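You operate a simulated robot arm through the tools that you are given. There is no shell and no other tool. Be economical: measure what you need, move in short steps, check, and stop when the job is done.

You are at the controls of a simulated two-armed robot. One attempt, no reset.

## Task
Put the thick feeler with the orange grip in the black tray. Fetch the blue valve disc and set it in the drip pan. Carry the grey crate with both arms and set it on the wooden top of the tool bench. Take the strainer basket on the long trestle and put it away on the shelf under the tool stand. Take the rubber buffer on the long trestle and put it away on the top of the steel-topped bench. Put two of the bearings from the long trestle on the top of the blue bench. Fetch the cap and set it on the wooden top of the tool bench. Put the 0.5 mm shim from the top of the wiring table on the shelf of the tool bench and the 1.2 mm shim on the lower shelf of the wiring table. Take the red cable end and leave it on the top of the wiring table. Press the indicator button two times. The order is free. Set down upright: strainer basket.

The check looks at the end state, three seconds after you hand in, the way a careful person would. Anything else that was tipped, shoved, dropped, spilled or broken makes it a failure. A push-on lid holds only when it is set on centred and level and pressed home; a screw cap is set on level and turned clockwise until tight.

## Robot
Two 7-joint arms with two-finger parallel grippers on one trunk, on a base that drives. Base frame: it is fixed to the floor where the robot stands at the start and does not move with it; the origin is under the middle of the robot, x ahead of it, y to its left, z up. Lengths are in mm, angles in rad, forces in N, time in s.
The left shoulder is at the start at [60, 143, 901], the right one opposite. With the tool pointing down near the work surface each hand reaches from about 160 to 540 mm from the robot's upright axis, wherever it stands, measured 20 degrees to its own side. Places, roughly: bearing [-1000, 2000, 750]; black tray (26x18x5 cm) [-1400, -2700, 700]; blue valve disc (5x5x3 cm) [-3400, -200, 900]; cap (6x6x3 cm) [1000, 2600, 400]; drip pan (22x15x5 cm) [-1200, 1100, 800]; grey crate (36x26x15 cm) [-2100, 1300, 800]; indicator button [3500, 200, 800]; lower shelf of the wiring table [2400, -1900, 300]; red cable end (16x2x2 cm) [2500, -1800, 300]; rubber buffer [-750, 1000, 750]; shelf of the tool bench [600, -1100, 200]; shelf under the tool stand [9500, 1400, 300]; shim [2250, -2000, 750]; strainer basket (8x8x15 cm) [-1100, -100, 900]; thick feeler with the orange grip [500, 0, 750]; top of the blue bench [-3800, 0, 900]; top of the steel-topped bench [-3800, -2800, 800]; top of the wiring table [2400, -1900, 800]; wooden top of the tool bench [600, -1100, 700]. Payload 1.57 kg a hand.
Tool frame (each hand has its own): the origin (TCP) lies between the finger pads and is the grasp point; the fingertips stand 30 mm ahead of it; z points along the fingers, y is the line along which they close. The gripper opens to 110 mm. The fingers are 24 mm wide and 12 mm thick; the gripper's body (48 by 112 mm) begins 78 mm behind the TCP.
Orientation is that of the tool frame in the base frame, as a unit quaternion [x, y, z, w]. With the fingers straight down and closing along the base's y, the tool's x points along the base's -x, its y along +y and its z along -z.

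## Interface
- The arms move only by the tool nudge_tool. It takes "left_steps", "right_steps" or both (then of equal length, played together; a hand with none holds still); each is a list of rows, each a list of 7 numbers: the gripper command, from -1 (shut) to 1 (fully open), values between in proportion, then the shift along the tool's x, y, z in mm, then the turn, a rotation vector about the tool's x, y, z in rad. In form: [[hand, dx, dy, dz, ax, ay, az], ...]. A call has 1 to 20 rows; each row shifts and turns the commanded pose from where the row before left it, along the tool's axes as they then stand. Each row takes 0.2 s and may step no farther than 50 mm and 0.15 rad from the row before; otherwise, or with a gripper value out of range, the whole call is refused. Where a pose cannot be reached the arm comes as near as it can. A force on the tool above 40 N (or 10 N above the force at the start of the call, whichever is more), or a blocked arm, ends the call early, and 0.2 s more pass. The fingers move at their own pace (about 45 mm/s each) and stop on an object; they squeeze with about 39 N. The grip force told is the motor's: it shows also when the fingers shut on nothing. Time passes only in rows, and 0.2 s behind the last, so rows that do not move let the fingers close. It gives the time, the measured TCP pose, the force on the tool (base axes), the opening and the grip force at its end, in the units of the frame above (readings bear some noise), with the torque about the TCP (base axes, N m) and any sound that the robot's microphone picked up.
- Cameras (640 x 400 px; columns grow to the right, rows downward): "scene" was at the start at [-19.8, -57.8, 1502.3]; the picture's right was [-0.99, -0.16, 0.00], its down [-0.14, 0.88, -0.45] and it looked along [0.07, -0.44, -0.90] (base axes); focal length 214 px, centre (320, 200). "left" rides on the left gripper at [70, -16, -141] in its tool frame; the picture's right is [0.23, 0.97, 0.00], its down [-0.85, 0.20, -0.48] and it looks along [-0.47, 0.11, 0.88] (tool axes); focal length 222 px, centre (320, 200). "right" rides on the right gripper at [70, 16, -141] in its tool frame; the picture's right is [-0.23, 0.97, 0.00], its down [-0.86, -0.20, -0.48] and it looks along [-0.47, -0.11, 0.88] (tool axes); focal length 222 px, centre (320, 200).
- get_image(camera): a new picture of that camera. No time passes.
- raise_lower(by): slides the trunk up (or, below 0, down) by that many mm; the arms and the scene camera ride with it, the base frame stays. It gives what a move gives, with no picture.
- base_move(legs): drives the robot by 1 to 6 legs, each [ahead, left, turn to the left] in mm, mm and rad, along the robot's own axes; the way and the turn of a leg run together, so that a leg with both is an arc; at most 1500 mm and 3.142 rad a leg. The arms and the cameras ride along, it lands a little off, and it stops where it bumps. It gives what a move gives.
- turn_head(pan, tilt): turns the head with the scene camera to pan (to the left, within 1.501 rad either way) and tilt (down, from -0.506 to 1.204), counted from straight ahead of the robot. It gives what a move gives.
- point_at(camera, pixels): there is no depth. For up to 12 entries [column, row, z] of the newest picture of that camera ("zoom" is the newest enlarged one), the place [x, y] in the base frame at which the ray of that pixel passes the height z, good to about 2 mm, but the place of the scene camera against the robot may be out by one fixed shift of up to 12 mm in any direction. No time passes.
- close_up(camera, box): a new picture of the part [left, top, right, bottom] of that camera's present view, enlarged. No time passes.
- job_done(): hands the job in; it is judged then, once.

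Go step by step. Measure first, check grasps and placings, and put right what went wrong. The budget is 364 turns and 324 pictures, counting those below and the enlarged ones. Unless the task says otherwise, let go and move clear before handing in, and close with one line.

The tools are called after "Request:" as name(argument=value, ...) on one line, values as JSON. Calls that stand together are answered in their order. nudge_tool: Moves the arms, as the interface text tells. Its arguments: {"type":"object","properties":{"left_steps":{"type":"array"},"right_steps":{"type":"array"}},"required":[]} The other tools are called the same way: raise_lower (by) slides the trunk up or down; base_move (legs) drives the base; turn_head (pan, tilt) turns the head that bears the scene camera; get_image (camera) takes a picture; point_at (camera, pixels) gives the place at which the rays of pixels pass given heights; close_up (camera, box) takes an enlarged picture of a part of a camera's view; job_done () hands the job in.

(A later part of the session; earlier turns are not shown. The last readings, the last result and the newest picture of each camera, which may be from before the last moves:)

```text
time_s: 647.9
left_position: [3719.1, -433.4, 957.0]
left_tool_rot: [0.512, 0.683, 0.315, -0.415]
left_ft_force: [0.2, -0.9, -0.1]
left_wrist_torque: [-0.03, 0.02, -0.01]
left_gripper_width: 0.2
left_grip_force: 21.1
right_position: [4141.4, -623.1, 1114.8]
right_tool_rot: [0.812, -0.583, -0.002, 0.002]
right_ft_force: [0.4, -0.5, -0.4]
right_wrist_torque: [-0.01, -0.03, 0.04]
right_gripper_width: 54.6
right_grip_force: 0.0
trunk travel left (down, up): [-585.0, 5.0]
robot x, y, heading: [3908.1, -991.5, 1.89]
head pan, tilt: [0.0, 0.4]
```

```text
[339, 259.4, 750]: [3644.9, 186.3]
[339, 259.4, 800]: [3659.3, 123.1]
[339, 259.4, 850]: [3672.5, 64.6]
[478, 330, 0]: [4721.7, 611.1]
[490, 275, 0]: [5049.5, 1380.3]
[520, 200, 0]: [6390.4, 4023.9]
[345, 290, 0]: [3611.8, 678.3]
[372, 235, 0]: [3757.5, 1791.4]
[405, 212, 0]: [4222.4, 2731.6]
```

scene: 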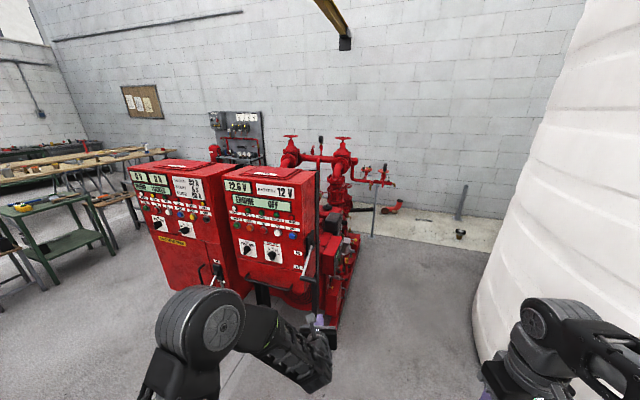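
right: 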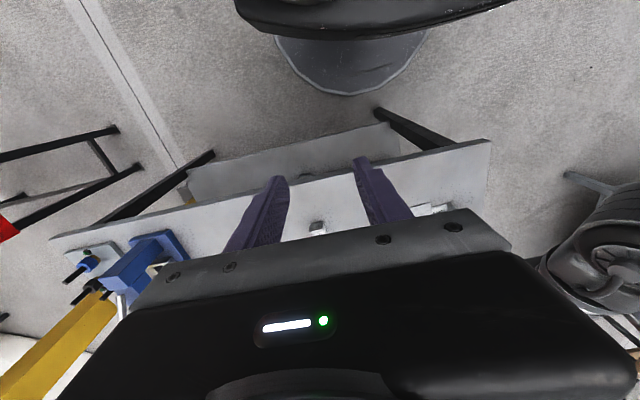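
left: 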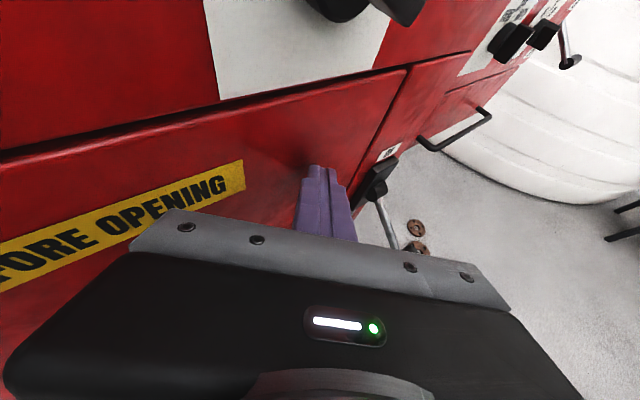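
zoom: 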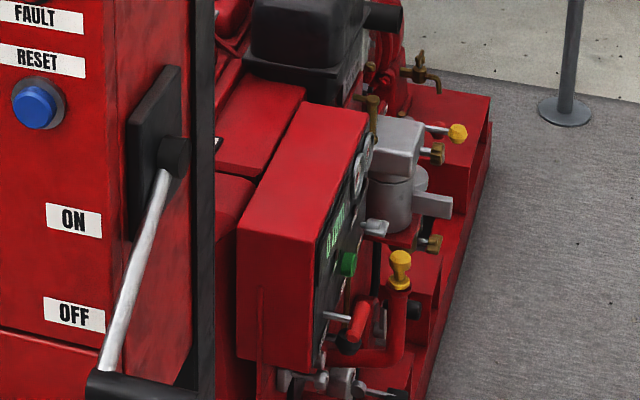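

Button ≈(3650,150–190,750–780), facing +x. Drive round the floor items to (4380,170) and face −x.

Request:
base_move(legs=[[0, 0, -0.32], [0, -470, 0], [1160, 0, 0], [0, 0, 1.571]])

Request:
turn_head(pan=0.1, tilt=0.6)

Request:
get_image(camera="scene")

Request:
get_image(camera="left")

```text
time_s: 654.1
left_position: [4371.4, 2.6, 959.5]
left_tool_rot: [0.614, 0.592, 0.379, -0.358]
left_ft_force: [-0.2, -0.2, -0.7]
left_wrist_torque: [0.03, -0.02, -0.01]
left_gripper_width: 0.0
left_grip_force: 21.0
right_position: [4700.8, -315.5, 1113.5]
right_tool_rot: [0.712, -0.702, 0.001, 0.008]
right_ft_force: [-27.9, -8.1, 7.6]
right_wrist_torque: [1.42, -3.87, 0.21]
right_gripper_width: 55.0
right_grip_force: 0.0
trunk travel left (down, up): [-585.0, 5.0]
robot x, y, heading: [4375.1, -581.7, 1.581]
head pan, tilt: [0.0, 0.4]
stopped in leg 3: the force on the tool passed its limit at 111 N (the readings are from after the stop); the commanded pose is now the measured one
```

```text
time_s: 654.8
left_position: [4369.5, 2.5, 960.0]
left_tool_rot: [0.614, 0.593, 0.379, -0.358]
left_ft_force: [0.1, 0.3, -1.0]
left_wrist_torque: [0.01, -0.05, -0.02]
left_gripper_width: 0.0
left_grip_force: 21.7
right_position: [4701.0, -314.6, 1113.1]
right_tool_rot: [0.711, -0.703, 0.002, 0.008]
right_ft_force: [-35.9, -10.2, 4.9]
right_wrist_torque: [1.43, -4.88, 0.4]
right_gripper_width: 55.1
right_grip_force: 0.1
trunk travel left (down, up): [-585.0, 5.0]
robot x, y, heading: [4374.7, -583.2, 1.57]
head pan, tilt: [0.099, 0.6]
```

```text
73 pictures are left
```

scene: 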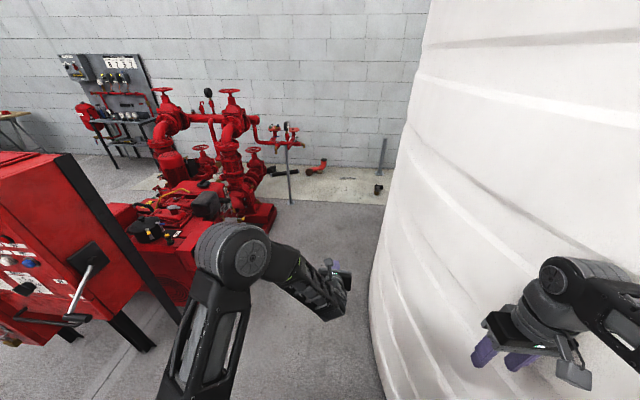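

```text
72 pictures are left
```

left: 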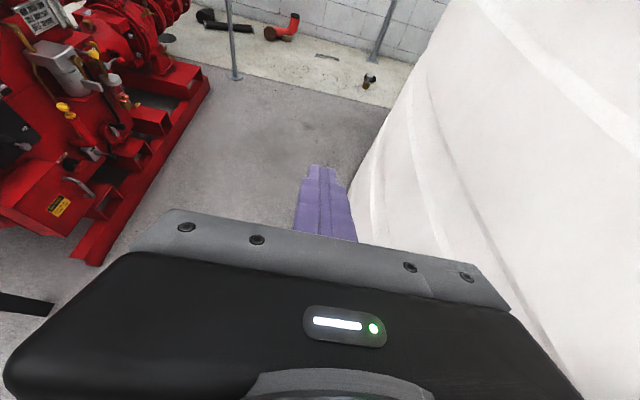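

The right arm touched the tank, which bulges into this passage. Back off a little and measure the tank's outline.

Request:
base_move(legs=[[-60, 120, 0]])

Request:
get_image(camera="scene")

Request:
point_at(camera="scene", pixels=[[400, 380, 0], [378, 320, 0], [372, 270, 0], [385, 205, 0], [250, 318, 0], [215, 300, 0], [275, 210, 0]])

```text
time_s: 656.1
left_position: [4251.5, -56.2, 957.9]
left_tool_rot: [0.616, 0.592, 0.378, -0.357]
left_ft_force: [-0.2, -1.0, 0.3]
left_wrist_torque: [0.0, -0.02, 0.02]
left_gripper_width: 0.0
left_grip_force: 21.4
right_position: [4584.5, -372.4, 1111.9]
right_tool_rot: [0.711, -0.703, 0.001, 0.008]
right_ft_force: [-0.8, 0.1, -0.3]
right_wrist_torque: [0.04, 0.0, -0.02]
right_gripper_width: 55.0
right_grip_force: 0.1
trunk travel left (down, up): [-585.0, 5.0]
robot x, y, heading: [4256.1, -644.2, 1.575]
head pan, tilt: [0.099, 0.6]
```

```text
71 pictures are left
```

scene: 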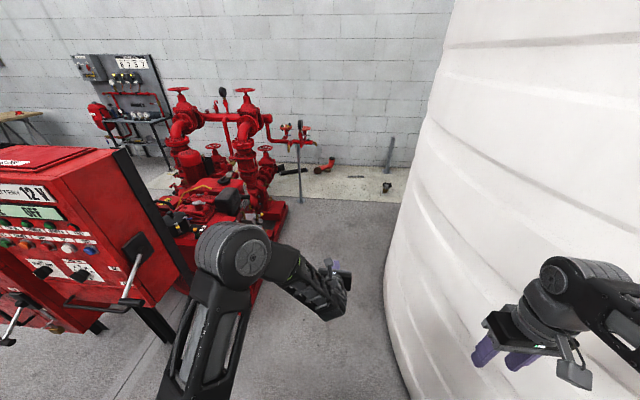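

```text
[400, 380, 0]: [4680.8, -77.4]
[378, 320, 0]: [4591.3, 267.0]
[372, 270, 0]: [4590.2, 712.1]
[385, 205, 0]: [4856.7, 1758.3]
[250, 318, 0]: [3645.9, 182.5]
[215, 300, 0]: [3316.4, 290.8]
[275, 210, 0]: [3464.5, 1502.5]
```

Tank outline is x≈4590–4680 here. Facing the button diagonally keeps the right arm along the free corridor: turn to heading 2.75, then shift to about (4330,−110).

Request:
base_move(legs=[[0, 0, 1.175], [136, -521, 0]])

Request:
raise_lower(by=-150)

Request:
turn_head(pan=0.1, tilt=0.5)

Request:
get_image(camera="scene")

Request:
get_image(camera="left")

```text
time_s: 662.2
left_position: [3790.5, 116.4, 958.3]
left_tool_rot: [0.184, 0.834, 0.115, -0.508]
left_ft_force: [0.6, 0.8, -0.7]
left_wrist_torque: [-0.03, 0.04, 0.01]
left_gripper_width: 0.0
left_grip_force: 21.6
right_position: [4211.9, 299.6, 1111.0]
right_tool_rot: [0.981, -0.192, 0.006, 0.008]
right_ft_force: [0.4, 1.4, -0.1]
right_wrist_torque: [-0.04, -0.02, 0.02]
right_gripper_width: 55.1
right_grip_force: 0.1
trunk travel left (down, up): [-585.0, 5.0]
robot x, y, heading: [4333.0, -110.4, 2.748]
head pan, tilt: [0.099, 0.6]
```

```text
time_s: 663.9
left_position: [3789.7, 114.4, 807.6]
left_tool_rot: [0.185, 0.834, 0.116, -0.508]
left_ft_force: [-0.2, 0.5, 0.3]
left_wrist_torque: [-0.03, 0.0, -0.02]
left_gripper_width: 0.0
left_grip_force: 21.2
right_position: [4211.4, 299.8, 961.4]
right_tool_rot: [0.981, -0.191, 0.006, 0.007]
right_ft_force: [-1.0, -0.7, -0.3]
right_wrist_torque: [0.01, 0.03, -0.02]
right_gripper_width: 55.0
right_grip_force: 0.0
trunk travel left (down, up): [-435.0, 155.0]
robot x, y, heading: [4333.0, -109.4, 2.747]
head pan, tilt: [0.099, 0.6]
```

```text
time_s: 664.6
left_position: [3790.2, 114.6, 809.1]
left_tool_rot: [0.184, 0.834, 0.115, -0.508]
left_ft_force: [0.4, -0.4, 0.2]
left_wrist_torque: [-0.01, -0.02, -0.01]
left_gripper_width: 0.0
left_grip_force: 21.4
right_position: [4211.1, 301.6, 961.9]
right_tool_rot: [0.981, -0.192, 0.006, 0.007]
right_ft_force: [1.2, 0.5, -0.3]
right_wrist_torque: [0.02, 0.04, 0.02]
right_gripper_width: 54.8
right_grip_force: 0.0
trunk travel left (down, up): [-435.0, 155.0]
robot x, y, heading: [4331.2, -111.3, 2.751]
head pan, tilt: [0.099, 0.499]
```

```text
70 pictures are left
```

scene: 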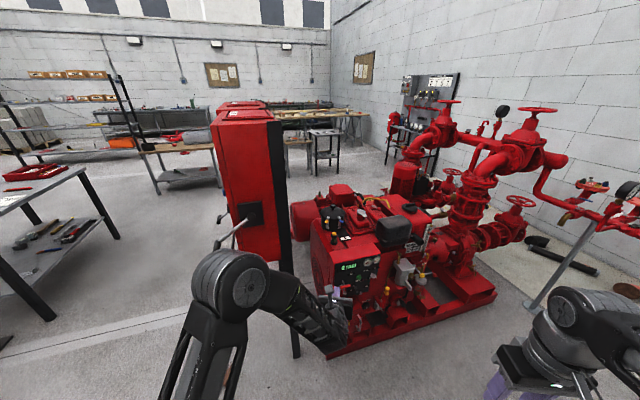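

```text
69 pictures are left
```

left: 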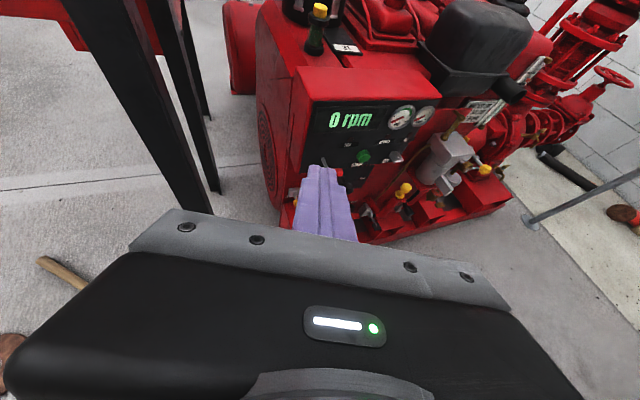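

The left camera shows a "0 rpm" panel with a green button at (362,157). Zoom for labels.

Request:
close_up(camera="left", box=[290, 80, 450, 200])

Request:
close_up(camera="scene", box=[320, 245, 400, 310])

```text
3.33 times, centred on (370, 140) of left
```

zoom: 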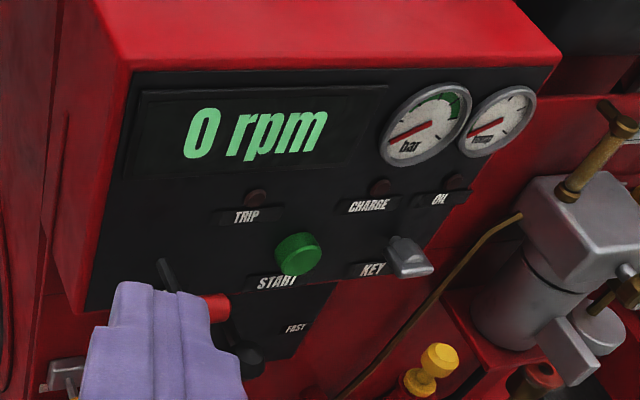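

```text
6.15 times, centred on (360, 278) of scene
```

zoom: 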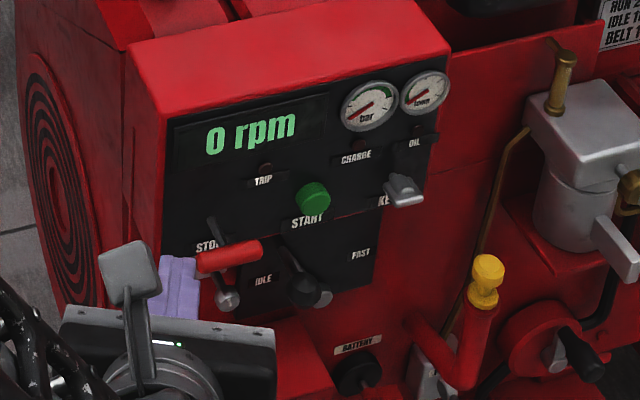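

Request:
point_at(camera="left", pixels=[[363, 156, 700], [363, 156, 740], [363, 156, 780], [363, 156, 820]])

Request:
point_at(camera="scene", pixels=[[358.7, 277.5, 700], [358.7, 277.5, 740], [358.7, 277.5, 780], [358.7, 277.5, 820], [300, 358, 0]])

```text
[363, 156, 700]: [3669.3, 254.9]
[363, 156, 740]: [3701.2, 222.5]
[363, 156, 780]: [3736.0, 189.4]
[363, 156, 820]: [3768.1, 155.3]
```

```text
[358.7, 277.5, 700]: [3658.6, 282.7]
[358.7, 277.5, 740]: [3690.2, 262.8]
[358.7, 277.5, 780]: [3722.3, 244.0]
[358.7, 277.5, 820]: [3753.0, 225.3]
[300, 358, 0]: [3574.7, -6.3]
```

START triangulates to (3600,325,640), not a good match. The listed point projects to scene (331,233), where a small device with a yellow top stands on the engine. Zoom there.

Request:
close_up(camera="scene", box=[300, 195, 380, 255])

Request:
close_up(camera="left", box=[270, 0, 420, 110])

```text
6.67 times, centred on (340, 225) of scene
```

zoom: 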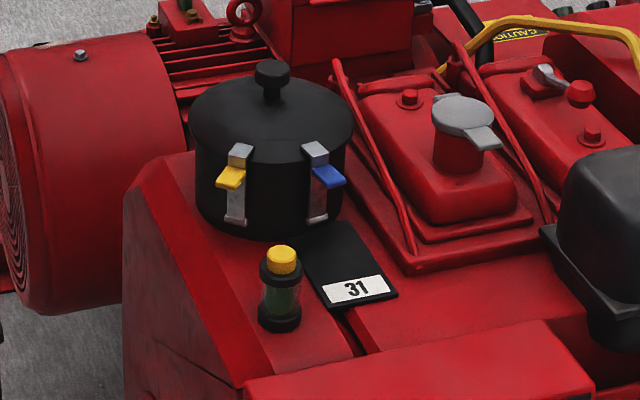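

```text
3.64 times, centred on (345, 55) of left
```

zoom: 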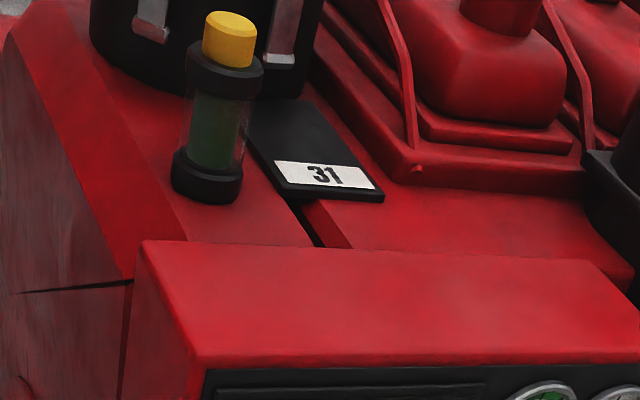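

That is an air-filter restriction indicator with a yellow push-button on top: the indicator button. Triangulate its top.

Request:
point_at(camera="left", pixels=[[320, 7, 760], [320, 7, 780], [320, 7, 800], [320, 7, 820], [320, 7, 840]])

Request:
point_at(camera="scene", pixels=[[334.3, 233, 760], [334.3, 233, 780], [334.3, 233, 800], [334.3, 233, 820], [334.3, 233, 840]])

```text
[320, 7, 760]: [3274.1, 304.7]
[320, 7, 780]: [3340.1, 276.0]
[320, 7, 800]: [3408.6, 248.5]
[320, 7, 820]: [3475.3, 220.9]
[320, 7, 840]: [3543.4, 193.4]
```

```text
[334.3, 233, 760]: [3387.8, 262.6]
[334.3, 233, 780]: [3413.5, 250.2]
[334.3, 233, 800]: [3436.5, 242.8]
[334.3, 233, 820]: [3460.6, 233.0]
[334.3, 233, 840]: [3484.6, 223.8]
```

Button top ≈(3457,231,815). I'll raise the trunk, reduce the pitch to ~0.5, turn to face −x and approach to (3960,250), keeping away from the panel post at (3575,−6).

Request:
raise_lower(by=150)

Request:
nudge_tool(left_steps=[[-1, -10, 0, -17, 0, -0.14, 0], [-1, -12, 0, -16, 0, -0.14, 0], [-1, -14, 0, -14, 0, -0.14, 0], [-1, -16, 0, -12, 0, -0.13, 0], [-1, 0, 0, 0, 0, 0, 0]])

Request:
base_move(legs=[[0, 0, 0.385], [0, -361, 0], [200, 0, 0]])

Request:
turn_head(pan=0.0, tilt=0.7)

Request:
get_image(camera="scene")

Request:
get_image(camera="left")

```text
time_s: 666.4
left_position: [3790.2, 115.8, 958.5]
left_tool_rot: [0.184, 0.833, 0.116, -0.508]
left_ft_force: [0.3, 0.4, 0.4]
left_wrist_torque: [0.04, -0.04, 0.0]
left_gripper_width: 0.0
left_grip_force: 21.1
right_position: [4210.2, 299.7, 1111.1]
right_tool_rot: [0.981, -0.192, 0.006, 0.007]
right_ft_force: [0.0, 0.2, 0.2]
right_wrist_torque: [-0.01, -0.01, -0.02]
right_gripper_width: 54.9
right_grip_force: 0.0
trunk travel left (down, up): [-585.0, 5.0]
robot x, y, heading: [4334.6, -109.7, 2.746]
head pan, tilt: [0.099, 0.499]
```

```text
time_s: 667.6
left_position: [3862.3, 80.9, 954.9]
left_tool_rot: [0.21, 0.94, 0.062, -0.261]
left_ft_force: [1.1, 0.0, 0.3]
left_wrist_torque: [0.02, 0.01, -0.05]
left_gripper_width: 0.2
left_grip_force: 21.7
right_position: [4211.8, 300.2, 1111.4]
right_tool_rot: [0.981, -0.192, 0.006, 0.007]
right_ft_force: [-0.3, -0.4, -0.1]
right_wrist_torque: [0.02, -0.05, 0.02]
right_gripper_width: 55.3
right_grip_force: 0.0
trunk travel left (down, up): [-585.0, 5.0]
robot x, y, heading: [4334.7, -108.6, 2.747]
head pan, tilt: [0.099, 0.499]
```

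```text
time_s: 672.3
left_position: [3626.3, 263.3, 953.5]
left_tool_rot: [0.028, 0.963, 0.011, -0.268]
left_ft_force: [-0.4, -0.7, 0.0]
left_wrist_torque: [0.02, -0.03, 0.0]
left_gripper_width: 0.0
left_grip_force: 21.4
right_position: [3869.9, 594.7, 1111.5]
right_tool_rot: [1.0, -0.003, 0.007, 0.007]
right_ft_force: [-0.3, -0.2, 0.3]
right_wrist_torque: [-0.06, -0.05, -0.01]
right_gripper_width: 54.7
right_grip_force: 0.1
trunk travel left (down, up): [-585.0, 5.0]
robot x, y, heading: [4133.9, 261.2, 3.125]
head pan, tilt: [0.099, 0.499]
```

```text
time_s: 673.0
left_position: [3628.1, 263.3, 954.7]
left_tool_rot: [0.027, 0.963, 0.01, -0.269]
left_ft_force: [0.2, -0.1, -0.2]
left_wrist_torque: [0.04, -0.02, 0.01]
left_gripper_width: 0.0
left_grip_force: 21.5
right_position: [3869.6, 594.6, 1110.6]
right_tool_rot: [1.0, -0.002, 0.006, 0.007]
right_ft_force: [0.6, 0.3, 0.8]
right_wrist_torque: [0.0, -0.02, 0.04]
right_gripper_width: 54.8
right_grip_force: 0.0
trunk travel left (down, up): [-585.0, 5.0]
robot x, y, heading: [4138.2, 262.0, 3.128]
head pan, tilt: [0.0, 0.7]
```

```text
64 pictures are left
```

scene: 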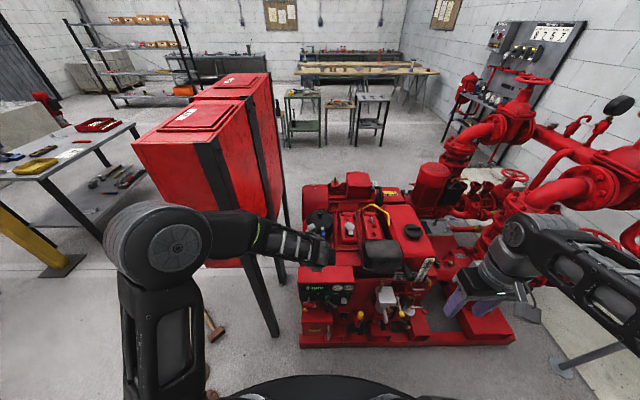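

```text
63 pictures are left
```

left: 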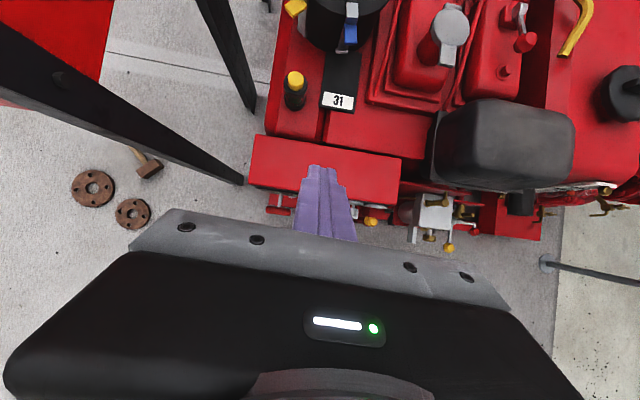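

Request:
point_at(camera="left", pixels=[[295, 76, 795], [295, 76, 815], [295, 76, 835]])

Request:
point_at(camera="scene", pixels=[[305, 270, 800], [276, 336, 0]])

```text
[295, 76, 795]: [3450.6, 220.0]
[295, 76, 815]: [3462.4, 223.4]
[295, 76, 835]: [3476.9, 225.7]
```

```text
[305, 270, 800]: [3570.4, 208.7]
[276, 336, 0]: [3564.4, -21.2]
```

Button (3461,224). Drive 150 ahead and shift the hand 39 mm left, then look.

Request:
base_move(legs=[[148, 0, 0]])

Request:
nudge_tool(left_steps=[[-1, 0, -20, 0, 0, 0, 0], [-1, 0, -19, 0, 0, 0, 0], [-1, 0, 0, 0, 0, 0, 0]])

Request:
get_image(camera="left")

```text
time_s: 674.4
left_position: [3476.3, 264.7, 954.1]
left_tool_rot: [0.028, 0.963, 0.01, -0.267]
left_ft_force: [-0.5, 1.1, -0.6]
left_wrist_torque: [0.02, 0.01, 0.02]
left_gripper_width: 0.0
left_grip_force: 21.1
right_position: [3718.6, 598.4, 1110.8]
right_tool_rot: [1.0, -0.002, 0.007, 0.006]
right_ft_force: [0.0, -0.5, 0.2]
right_wrist_torque: [-0.05, -0.02, -0.01]
right_gripper_width: 54.8
right_grip_force: 0.1
trunk travel left (down, up): [-585.0, 5.0]
robot x, y, heading: [3985.2, 265.1, 3.129]
head pan, tilt: [0.0, 0.7]
```

```text
time_s: 675.2
left_position: [3475.5, 225.9, 954.2]
left_tool_rot: [0.028, 0.963, 0.01, -0.268]
left_ft_force: [0.4, -0.2, -0.5]
left_wrist_torque: [-0.02, 0.0, 0.02]
left_gripper_width: 0.1
left_grip_force: 20.7
right_position: [3719.8, 597.2, 1111.7]
right_tool_rot: [1.0, -0.003, 0.007, 0.006]
right_ft_force: [0.2, 0.5, -0.2]
right_wrist_torque: [0.0, -0.01, -0.01]
right_gripper_width: 55.0
right_grip_force: 0.2
trunk travel left (down, up): [-585.0, 5.0]
robot x, y, heading: [3987.4, 258.6, 3.129]
head pan, tilt: [0.0, 0.7]
```

```text
62 pictures are left
```

left: 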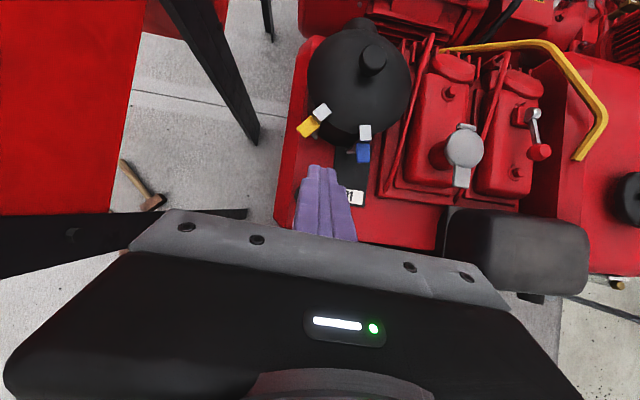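

Request:
nudge_tool(left_steps=[[-1, -18, 0, 30, 0, 0, 0], [-1, -18, 0, 30, 0, 0, 0], [-1, -10.4, 0, 17, 0, 0, 0], [-1, 0, 0, 0, 0, 0, 0]])

Request:
get_image(camera="left")

Request:
close_up(camera="scene", box=[250, 180, 400, 290])

```text
time_s: 676.2
left_position: [3474.7, 227.6, 863.7]
left_tool_rot: [0.027, 0.963, 0.01, -0.269]
left_ft_force: [-0.3, 0.4, -0.2]
left_wrist_torque: [0.02, -0.01, 0.0]
left_gripper_width: 0.1
left_grip_force: 21.5
right_position: [3719.4, 597.6, 1111.3]
right_tool_rot: [1.0, -0.003, 0.008, 0.006]
right_ft_force: [0.6, -0.2, -0.3]
right_wrist_torque: [-0.02, 0.0, 0.0]
right_gripper_width: 55.2
right_grip_force: 0.1
trunk travel left (down, up): [-585.0, 5.0]
robot x, y, heading: [3982.8, 261.4, 3.128]
head pan, tilt: [0.0, 0.7]
```

```text
61 pictures are left
```

left: 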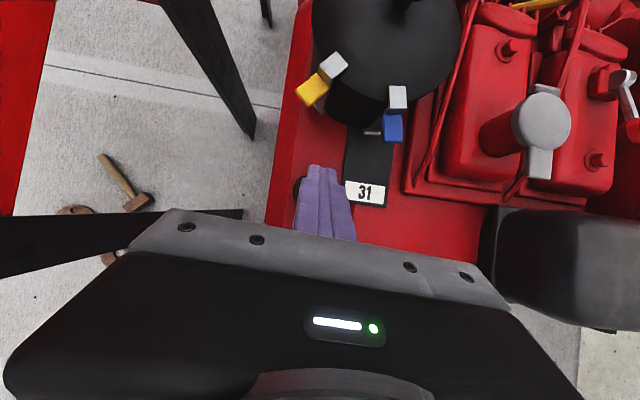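

```text
3.64 times, centred on (325, 235) of scene
```

zoom: 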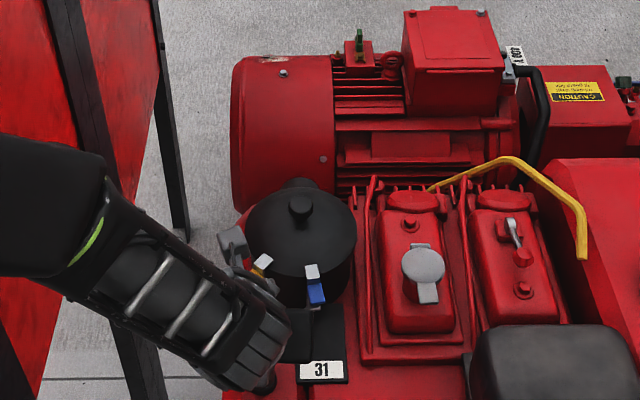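

Almost there; shift 4 mm left and press down in small steps.

Request:
nudge_tool(left_steps=[[-1, -5.2, -4, 8.5, 0, 0, 0], [-1, -2.6, 0, 4.3, 0, 0, 0], [-1, -2.1, 0, 3.4, 0, 0, 0], [-1, -2.1, 0, 3.4, 0, 0, 0], [-1, -2.1, 0, 3.4, 0, 0, 0], [-1, 0, 0, 0, 0, 0, 0]])

Request:
get_image(camera="left")

```text
time_s: 677.3
left_position: [3473.2, 224.3, 845.3]
left_tool_rot: [0.028, 0.961, 0.011, -0.275]
left_ft_force: [9.3, -1.7, 25.3]
left_wrist_torque: [-0.05, -0.13, -0.05]
left_gripper_width: 0.0
left_grip_force: 21.3
right_position: [3722.5, 597.6, 1113.4]
right_tool_rot: [1.0, -0.003, 0.006, 0.006]
right_ft_force: [-0.5, 0.2, 0.4]
right_wrist_torque: [-0.01, 0.0, 0.01]
right_gripper_width: 55.0
right_grip_force: 0.1
trunk travel left (down, up): [-585.0, 5.0]
robot x, y, heading: [3981.2, 264.9, 3.132]
head pan, tilt: [0.0, 0.7]
heard: click
stopped in row 5 (left hand): the force on the tool passed its limit at 45 N (the readings are from after the stop); the commanded pose is now the measured one
```

```text
59 pictures are left
```

left: 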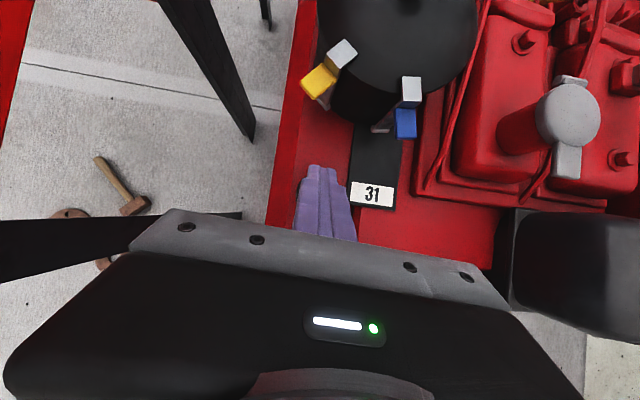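

A click: first press. Release upward 20 mm, then press a second time.

Request:
nudge_tool(left_steps=[[-1, 5.2, 0, -8.5, 0, 0, 0], [-1, 7.8, 0, -12.8, 0, 0, 0], [-1, 0, 0, 0, 0, 0, 0], [-1, 0, 0, 0, 0, 0, 0]])

Request:
nudge_tool(left_steps=[[-1, -5.2, 0, 8.5, 0, 0, 0], [-1, -5.2, 0, 8.5, 0, 0, 0], [-1, -2.1, 0, 3.4, 0, 0, 0], [-1, -2.1, 0, 3.4, 0, 0, 0], [-1, -2.1, 0, 3.4, 0, 0, 0], [-1, 0, 0, 0, 0, 0, 0]])

```text
time_s: 678.3
left_position: [3472.7, 222.8, 867.0]
left_tool_rot: [0.027, 0.962, 0.01, -0.273]
left_ft_force: [0.5, -0.2, -1.6]
left_wrist_torque: [0.01, 0.02, -0.02]
left_gripper_width: 0.0
left_grip_force: 21.3
right_position: [3719.4, 598.0, 1112.9]
right_tool_rot: [1.0, -0.003, 0.007, 0.007]
right_ft_force: [0.2, 0.2, -0.4]
right_wrist_torque: [-0.02, 0.01, -0.01]
right_gripper_width: 55.2
right_grip_force: 0.0
trunk travel left (down, up): [-585.0, 5.0]
robot x, y, heading: [3982.1, 262.9, 3.13]
head pan, tilt: [0.0, 0.7]
```

```text
time_s: 679.4
left_position: [3472.0, 224.8, 844.8]
left_tool_rot: [0.026, 0.96, 0.011, -0.279]
left_ft_force: [9.2, -3.1, 25.5]
left_wrist_torque: [-0.11, -0.14, -0.02]
left_gripper_width: 0.0
left_grip_force: 21.6
right_position: [3721.6, 596.6, 1113.4]
right_tool_rot: [1.0, -0.003, 0.006, 0.006]
right_ft_force: [-1.3, 0.4, 0.4]
right_wrist_torque: [0.02, -0.03, -0.02]
right_gripper_width: 55.2
right_grip_force: 0.2
trunk travel left (down, up): [-585.0, 5.0]
robot x, y, heading: [3985.2, 262.0, 3.124]
head pan, tilt: [0.0, 0.7]
heard: click
stopped in row 5 (left hand): the force on the tool passed its limit at 46 N (the readings are from after the stop); the commanded pose is now the measured one
```

Second click heard. Retract upward, back out the same way, and go for the strainer basket.

Request:
nudge_tool(left_steps=[[-1, 18, 0, -30, 0, 0, 0], [-1, 18, 0, -30, 0, 0, 0], [-1, 18, 0, -30, 0, 0, 0], [-1, 0, 0, 0, 0, 0, 0]])

Request:
base_move(legs=[[-350, 0, 0.01], [0, 370, 0], [0, 550, 0], [0, 390, 0]])

```text
time_s: 680.4
left_position: [3473.0, 223.0, 945.6]
left_tool_rot: [0.028, 0.961, 0.01, -0.277]
left_ft_force: [0.0, 0.2, 0.8]
left_wrist_torque: [-0.02, -0.02, -0.02]
left_gripper_width: 0.0
left_grip_force: 21.6
right_position: [3718.8, 597.8, 1112.6]
right_tool_rot: [1.0, -0.003, 0.007, 0.007]
right_ft_force: [0.5, -0.1, 0.9]
right_wrist_torque: [0.01, 0.02, 0.04]
right_gripper_width: 54.7
right_grip_force: 0.0
trunk travel left (down, up): [-585.0, 5.0]
robot x, y, heading: [3983.1, 266.8, 3.131]
head pan, tilt: [0.0, 0.7]
```

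```text
time_s: 689.4
left_position: [3826.5, -1104.4, 947.1]
left_tool_rot: [0.021, 0.961, 0.009, -0.276]
left_ft_force: [-0.6, -1.8, -0.5]
left_wrist_torque: [0.02, 0.0, 0.01]
left_gripper_width: 0.1
left_grip_force: 21.3
right_position: [4066.8, -726.0, 1112.0]
right_tool_rot: [1.0, 0.004, 0.007, 0.006]
right_ft_force: [0.7, 0.0, 0.2]
right_wrist_torque: [0.05, 0.04, -0.01]
right_gripper_width: 55.1
right_grip_force: 0.1
trunk travel left (down, up): [-585.0, 5.0]
robot x, y, heading: [4337.7, -1054.3, -3.142]
head pan, tilt: [0.0, 0.7]
```

Request:
base_move(legs=[[1500, 0, 0], [1480, 0, 0], [0, 1120, 0], [1480, 0, 0], [0, -1300, 0]])

Request:
turn_head(pan=-0.4, tilt=0.6)

Request:
get_image(camera="scene")

```text
time_s: 721.9
left_position: [-584.9, -863.6, 946.9]
left_tool_rot: [0.028, 0.961, 0.01, -0.275]
left_ft_force: [-0.1, 0.6, -0.3]
left_wrist_torque: [0.0, 0.0, -0.04]
left_gripper_width: 0.0
left_grip_force: 21.1
right_position: [-340.1, -488.8, 1110.3]
right_tool_rot: [1.0, -0.004, 0.007, 0.006]
right_ft_force: [-0.6, -0.1, 0.1]
right_wrist_torque: [-0.04, 0.02, -0.01]
right_gripper_width: 55.0
right_grip_force: 0.2
trunk travel left (down, up): [-585.0, 5.0]
robot x, y, heading: [-76.9, -823.8, 3.129]
head pan, tilt: [0.0, 0.7]
```

```text
time_s: 722.8
left_position: [-586.5, -865.1, 946.0]
left_tool_rot: [0.027, 0.961, 0.01, -0.277]
left_ft_force: [0.2, 0.2, 0.4]
left_wrist_torque: [0.02, 0.0, 0.0]
left_gripper_width: 0.0
left_grip_force: 21.5
right_position: [-338.3, -489.7, 1111.3]
right_tool_rot: [1.0, -0.004, 0.007, 0.006]
right_ft_force: [0.2, -0.6, 0.3]
right_wrist_torque: [0.04, -0.01, 0.01]
right_gripper_width: 54.9
right_grip_force: 0.1
trunk travel left (down, up): [-585.0, 5.0]
robot x, y, heading: [-75.3, -817.0, 3.128]
head pan, tilt: [-0.4, 0.6]
```

```text
58 pictures are left
```

scene: 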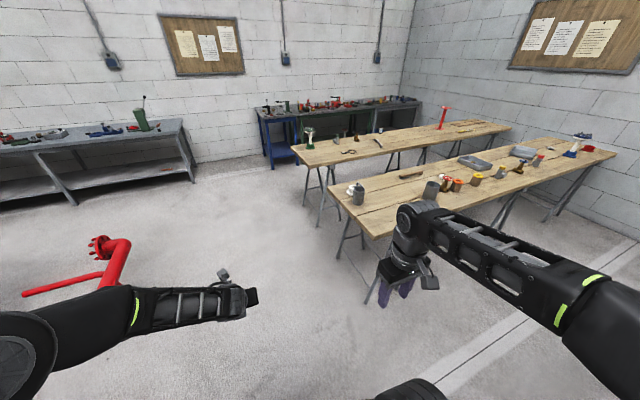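

Request:
point_at(camera="scene", pixels=[[358, 205, 800], [358, 195, 870], [350, 193, 830], [327, 185, 800], [372, 237, 800], [340, 258, 0], [431, 197, 800]])

Request:
base_move(legs=[[900, 0, 0], [0, 0, -1.557]])

Request:
turn_head(pan=0, tilt=0.6)

Request:
get_image(camera="scene")

```text
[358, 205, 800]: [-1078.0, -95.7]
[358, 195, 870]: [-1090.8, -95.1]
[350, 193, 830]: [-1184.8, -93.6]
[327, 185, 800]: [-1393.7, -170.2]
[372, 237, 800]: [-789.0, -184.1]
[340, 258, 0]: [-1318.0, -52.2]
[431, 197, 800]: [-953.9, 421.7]
```

```text
time_s: 731.4
left_position: [-1027.6, -302.6, 946.0]
left_tool_rot: [0.699, 0.66, 0.202, -0.188]
left_ft_force: [-0.2, 0.1, 0.0]
left_wrist_torque: [0.0, 0.01, 0.03]
left_gripper_width: 0.0
left_grip_force: 21.4
right_position: [-652.1, -549.4, 1111.3]
right_tool_rot: [-0.705, 0.709, 0.0, -0.009]
right_ft_force: [0.1, 0.9, 0.4]
right_wrist_torque: [0.0, 0.0, -0.01]
right_gripper_width: 55.1
right_grip_force: 0.0
trunk travel left (down, up): [-585.0, 5.0]
robot x, y, heading: [-988.1, -811.8, 1.55]
head pan, tilt: [-0.4, 0.6]
```

```text
time_s: 732.3
left_position: [-1027.5, -301.8, 946.6]
left_tool_rot: [0.7, 0.659, 0.203, -0.187]
left_ft_force: [0.4, -0.2, -0.2]
left_wrist_torque: [0.01, 0.03, 0.0]
left_gripper_width: 0.0
left_grip_force: 21.0
right_position: [-653.1, -549.3, 1112.1]
right_tool_rot: [-0.705, 0.71, -0.001, -0.01]
right_ft_force: [-0.2, 0.5, 0.5]
right_wrist_torque: [0.02, -0.03, -0.01]
right_gripper_width: 55.3
right_grip_force: 0.0
trunk travel left (down, up): [-585.0, 5.0]
robot x, y, heading: [-989.2, -813.0, 1.557]
head pan, tilt: [0.0, 0.6]
```

```text
57 pictures are left
```

scene: 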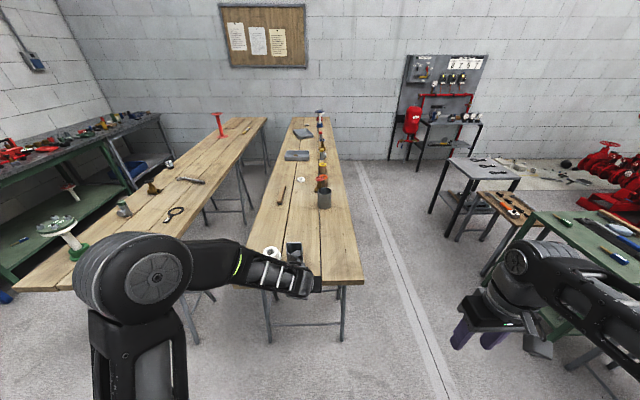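

Request:
close_up(camera="scene", box=[240, 220, 340, 300])

Request:
nudge_tool(left_steps=[[1, -20, -40, -15, 0, 0.12, 0], [1, -20, -40, -15, 0, 0.12, 0], [1, 0, -40, 0, 0, 0.12, 0], [1, 0, -40, 0, 0, 0.12, 0], [1, 0, 0, 0, 0, 0.12, 0], [1, 0, 0, 0, 0, 0.1, 0], [1, 0, 0, 0, 0, 0, 0]])

Request:
get_image(camera="scene")

Request:
close_up(camera="scene", box=[240, 220, 340, 300])

```text
5.00 times, centred on (290, 260) of scene
```

zoom: 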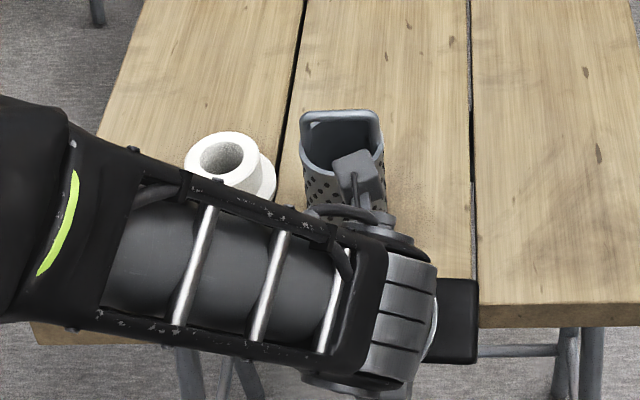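

```text
time_s: 733.9
left_position: [-1144.5, -306.4, 934.3]
left_tool_rot: [0.65, 0.605, 0.337, -0.313]
left_ft_force: [-0.9, -0.3, -0.1]
left_wrist_torque: [0.01, -0.01, 0.0]
left_gripper_width: 109.8
left_grip_force: 0.1
left hand out of reach, approached as far as the arm can: row 2, 3, 4, 5, 6
right_position: [-652.0, -549.6, 1111.2]
right_tool_rot: [-0.705, 0.71, -0.001, -0.009]
right_ft_force: [-0.6, 0.3, 0.3]
right_wrist_torque: [-0.03, -0.03, 0.0]
right_gripper_width: 55.1
right_grip_force: 0.1
trunk travel left (down, up): [-585.0, 5.0]
robot x, y, heading: [-986.7, -814.2, 1.556]
head pan, tilt: [0.0, 0.6]
```

```text
55 pictures are left
```

scene: 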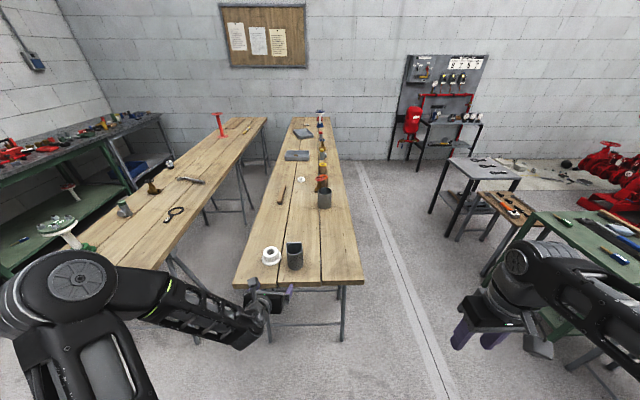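

```text
5.00 times, centred on (290, 260) of scene
```

zoom: 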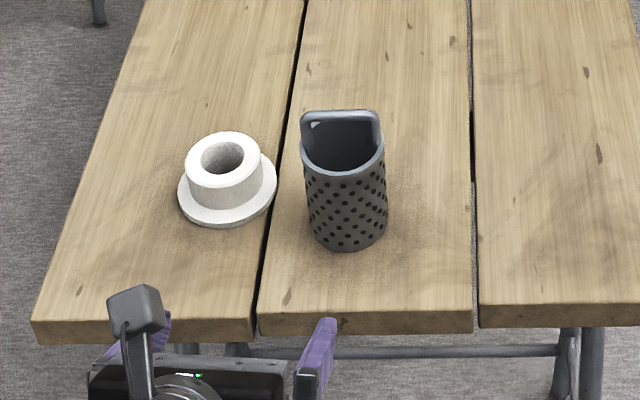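

The strainer stands at zoom (350,235) with ~33 mm gap to the white flange. Measure and then pitch/extend the left hand.

Request:
point_at(camera="scene", pixels=[[296, 267.6, 800], [295, 250, 910], [295, 250, 930], [282, 258, 800], [234, 287, 800], [363, 283, 800], [342, 340, 0], [270, 342, 0]])

Request:
nudge_tool(left_steps=[[1, 15, 30, 25, 0, 0.05, 0], [1, 15, 25, 25, 0, 0.08, 0], [1, 10, 20, 25, 0, 0.1, 0], [1, 0, 0, 0, 0, 0.05, 0], [1, 0, 0, 0, 0, 0, 0]])

Request:
get_image(camera="left")

```text
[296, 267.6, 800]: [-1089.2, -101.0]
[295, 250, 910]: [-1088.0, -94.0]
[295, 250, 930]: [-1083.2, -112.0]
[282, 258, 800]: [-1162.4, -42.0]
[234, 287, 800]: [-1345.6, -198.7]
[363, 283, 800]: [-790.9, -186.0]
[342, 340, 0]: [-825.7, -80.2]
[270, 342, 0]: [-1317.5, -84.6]
```

```text
time_s: 735.1
left_position: [-1064.8, -223.4, 929.0]
left_tool_rot: [0.597, 0.556, 0.425, -0.393]
left_ft_force: [0.4, -0.3, 0.6]
left_wrist_torque: [0.0, 0.0, -0.03]
left_gripper_width: 110.1
left_grip_force: 0.0
right_position: [-654.1, -548.7, 1112.1]
right_tool_rot: [-0.705, 0.709, -0.001, -0.009]
right_ft_force: [-1.6, -0.2, 0.1]
right_wrist_torque: [-0.02, -0.04, 0.01]
right_gripper_width: 54.8
right_grip_force: 0.0
trunk travel left (down, up): [-585.0, 5.0]
robot x, y, heading: [-988.2, -814.3, 1.553]
head pan, tilt: [0.0, 0.6]
```

```text
53 pictures are left
```

left: 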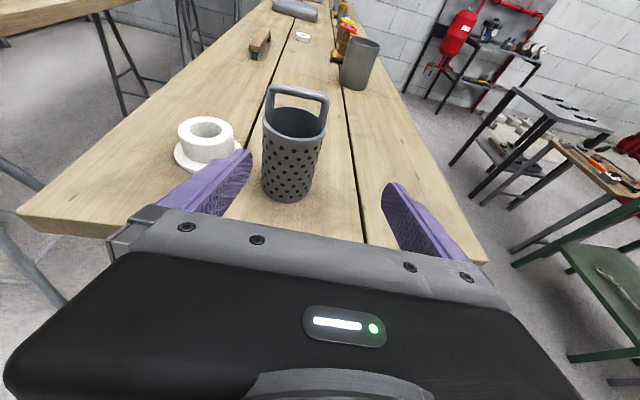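

Request:
point_at(camera="left", pixels=[[288, 202, 800], [264, 190, 800], [314, 193, 800], [295, 122, 930], [176, 160, 800], [238, 165, 800]])

```text
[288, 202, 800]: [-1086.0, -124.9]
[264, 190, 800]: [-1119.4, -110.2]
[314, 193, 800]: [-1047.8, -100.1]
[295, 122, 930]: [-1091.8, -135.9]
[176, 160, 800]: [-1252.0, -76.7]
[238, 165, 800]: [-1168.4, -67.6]
```

Basket centre ≈(−1084,−88). Lower the hand to z≈862 in front of it, then advance and check before closing.

Request:
nudge_tool(left_steps=[[1, -32, -10, 10.5, 0, 0, 0], [1, -32, -9, 10.5, 0, 0, 0], [1, 11, -2.5, 31.8, 0, 0, 0], [1, 11, -2.5, 31.8, 0, 0, 0], [1, 0, 0, 0, 0, 0, 0]])

Request:
get_image(camera="left")

```text
time_s: 736.3
left_position: [-1081.9, -180.6, 862.9]
left_tool_rot: [0.597, 0.554, 0.425, -0.394]
left_ft_force: [0.4, 0.0, 0.1]
left_wrist_torque: [-0.02, 0.02, 0.0]
left_gripper_width: 109.9
left_grip_force: 0.0
left hand out of reach, approached as far as the arm can: row 4
right_position: [-652.3, -549.9, 1110.5]
right_tool_rot: [-0.705, 0.71, 0.0, -0.01]
right_ft_force: [0.6, 0.0, 0.8]
right_wrist_torque: [0.0, 0.0, 0.0]
right_gripper_width: 55.2
right_grip_force: 0.2
trunk travel left (down, up): [-585.0, 5.0]
robot x, y, heading: [-986.0, -815.0, 1.56]
head pan, tilt: [0.0, 0.6]
```

```text
52 pictures are left
```

left: 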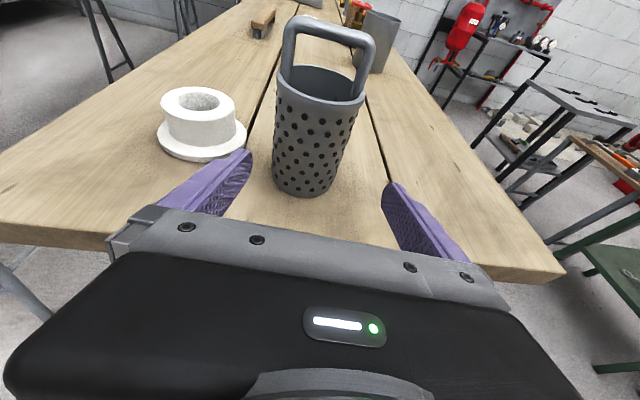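

Arm at its limit; advance with the base 90 mm.

Request:
base_move(legs=[[90, 0, 0]])

Request:
get_image(camera="left")

```text
time_s: 737.4
left_position: [-1080.5, -88.9, 862.9]
left_tool_rot: [0.598, 0.554, 0.425, -0.393]
left_ft_force: [-0.5, -0.3, -0.1]
left_wrist_torque: [-0.01, 0.01, 0.03]
left_gripper_width: 109.9
left_grip_force: 0.0
right_position: [-651.8, -459.0, 1111.2]
right_tool_rot: [-0.704, 0.71, -0.001, -0.01]
right_ft_force: [0.5, 0.4, 0.1]
right_wrist_torque: [-0.01, 0.0, 0.0]
right_gripper_width: 55.0
right_grip_force: 0.0
trunk travel left (down, up): [-585.0, 5.0]
robot x, y, heading: [-985.3, -726.3, 1.554]
head pan, tilt: [0.0, 0.6]
```

```text
51 pictures are left
```

left: 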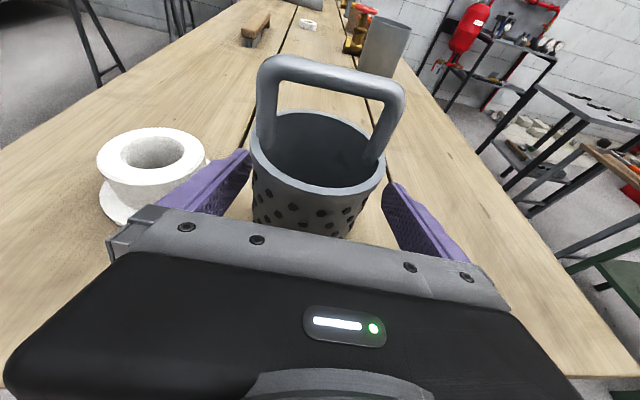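

The basket is between the fingers. Close, then lift gently.

Request:
nudge_tool(left_steps=[[-1, 0, -3, 0, 0, 0, 0], [-1, 0, 0, 0, 0, 0, 0], [-1, 0, 0, 0, 0, 0, 0], [-1, 0, 0, 0, 0, 0, 0], [-1, 0, 0, 0, 0, 0, 0], [-1, 4.7, 0, -1.7, 0, 0, 0], [-1, 9.4, 0, -3.3, 0, 0, 0], [-1, 18.9, 0, -6.6, 0, 0, 0], [-1, 18.9, 0, -6.6, 0, 0, 0], [-1, 0, 0, 0, 0, 0, 0]])

Request:
get_image(camera="left")

Request:
close_up(camera="scene", box=[230, 220, 350, 310])

```text
time_s: 739.6
left_position: [-1084.2, -89.6, 863.9]
left_tool_rot: [0.597, 0.555, 0.425, -0.395]
left_ft_force: [0.9, -0.4, 0.1]
left_wrist_torque: [-0.03, 0.02, -0.01]
left_gripper_width: 73.9
left_grip_force: 39.0
left hand out of reach, approached as far as the arm can: row 6, 7, 8, 9
right_position: [-652.2, -460.0, 1111.2]
right_tool_rot: [-0.704, 0.71, 0.0, -0.009]
right_ft_force: [0.0, 0.0, -0.5]
right_wrist_torque: [-0.01, 0.02, 0.0]
right_gripper_width: 55.2
right_grip_force: 0.0
trunk travel left (down, up): [-585.0, 5.0]
robot x, y, heading: [-986.6, -721.7, 1.558]
head pan, tilt: [0.0, 0.6]
```

```text
50 pictures are left
```

left: 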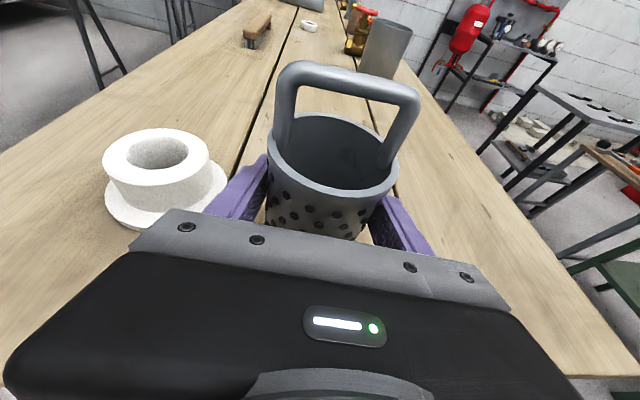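

```text
4.44 times, centred on (290, 265) of scene
```

zoom: 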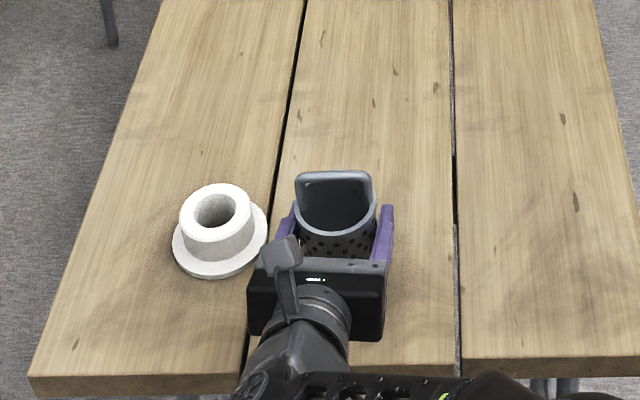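

Gripped (73.9 mm), but the arm is at full stretch and couldn't lift. Raise the trunk its last 5 mm, then pull back and up.

Request:
raise_lower(by=5)

Request:
nudge_tool(left_steps=[[-1, 5, 0.7, -12, 0, 0, 0], [-1, 5, 0.7, -12, 0, 0, 0], [-1, 5, 1, -15, 0, 0, 0], [-1, 5, 1, -18, 0, 0, 0], [-1, 5, 1, -18, 0, 0, 0], [-1, 5, 1, -18, 0, 0, 0], [-1, 0, 0, 0, 0, 0, 0]])

Request:
get_image(camera="left")

```text
time_s: 740.1
left_position: [-1083.5, -88.7, 868.3]
left_tool_rot: [0.597, 0.555, 0.424, -0.395]
left_ft_force: [-0.1, -0.1, -4.2]
left_wrist_torque: [0.01, -0.01, 0.01]
left_gripper_width: 73.8
left_grip_force: 39.1
right_position: [-650.5, -458.5, 1117.2]
right_tool_rot: [-0.704, 0.71, 0.0, -0.009]
right_ft_force: [0.5, -0.4, 0.0]
right_wrist_torque: [-0.01, 0.0, -0.02]
right_gripper_width: 54.9
right_grip_force: 0.1
trunk travel left (down, up): [-590.0, 0.0]
robot x, y, heading: [-987.1, -722.2, 1.552]
head pan, tilt: [0.0, 0.6]
```

```text
time_s: 741.7
left_position: [-1082.4, -108.3, 885.1]
left_tool_rot: [0.595, 0.555, 0.425, -0.397]
left_ft_force: [-1.6, -0.7, -3.4]
left_wrist_torque: [0.0, 0.01, -0.01]
left_gripper_width: 74.1
left_grip_force: 39.0
left hand out of reach, approached as far as the arm can: row 3, 4, 5, 6
right_position: [-650.7, -460.1, 1117.0]
right_tool_rot: [-0.704, 0.71, -0.001, -0.009]
right_ft_force: [0.0, -0.3, 0.2]
right_wrist_torque: [0.02, 0.03, 0.0]
right_gripper_width: 55.0
right_grip_force: 0.0
trunk travel left (down, up): [-590.0, 0.0]
robot x, y, heading: [-989.1, -724.1, 1.552]
head pan, tilt: [0.0, 0.6]
```

```text
48 pictures are left
```

left: 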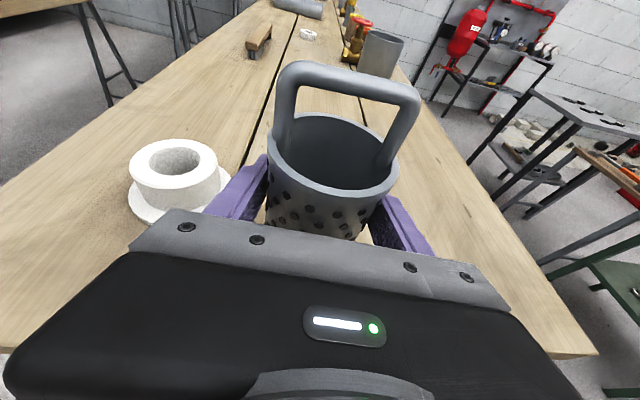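

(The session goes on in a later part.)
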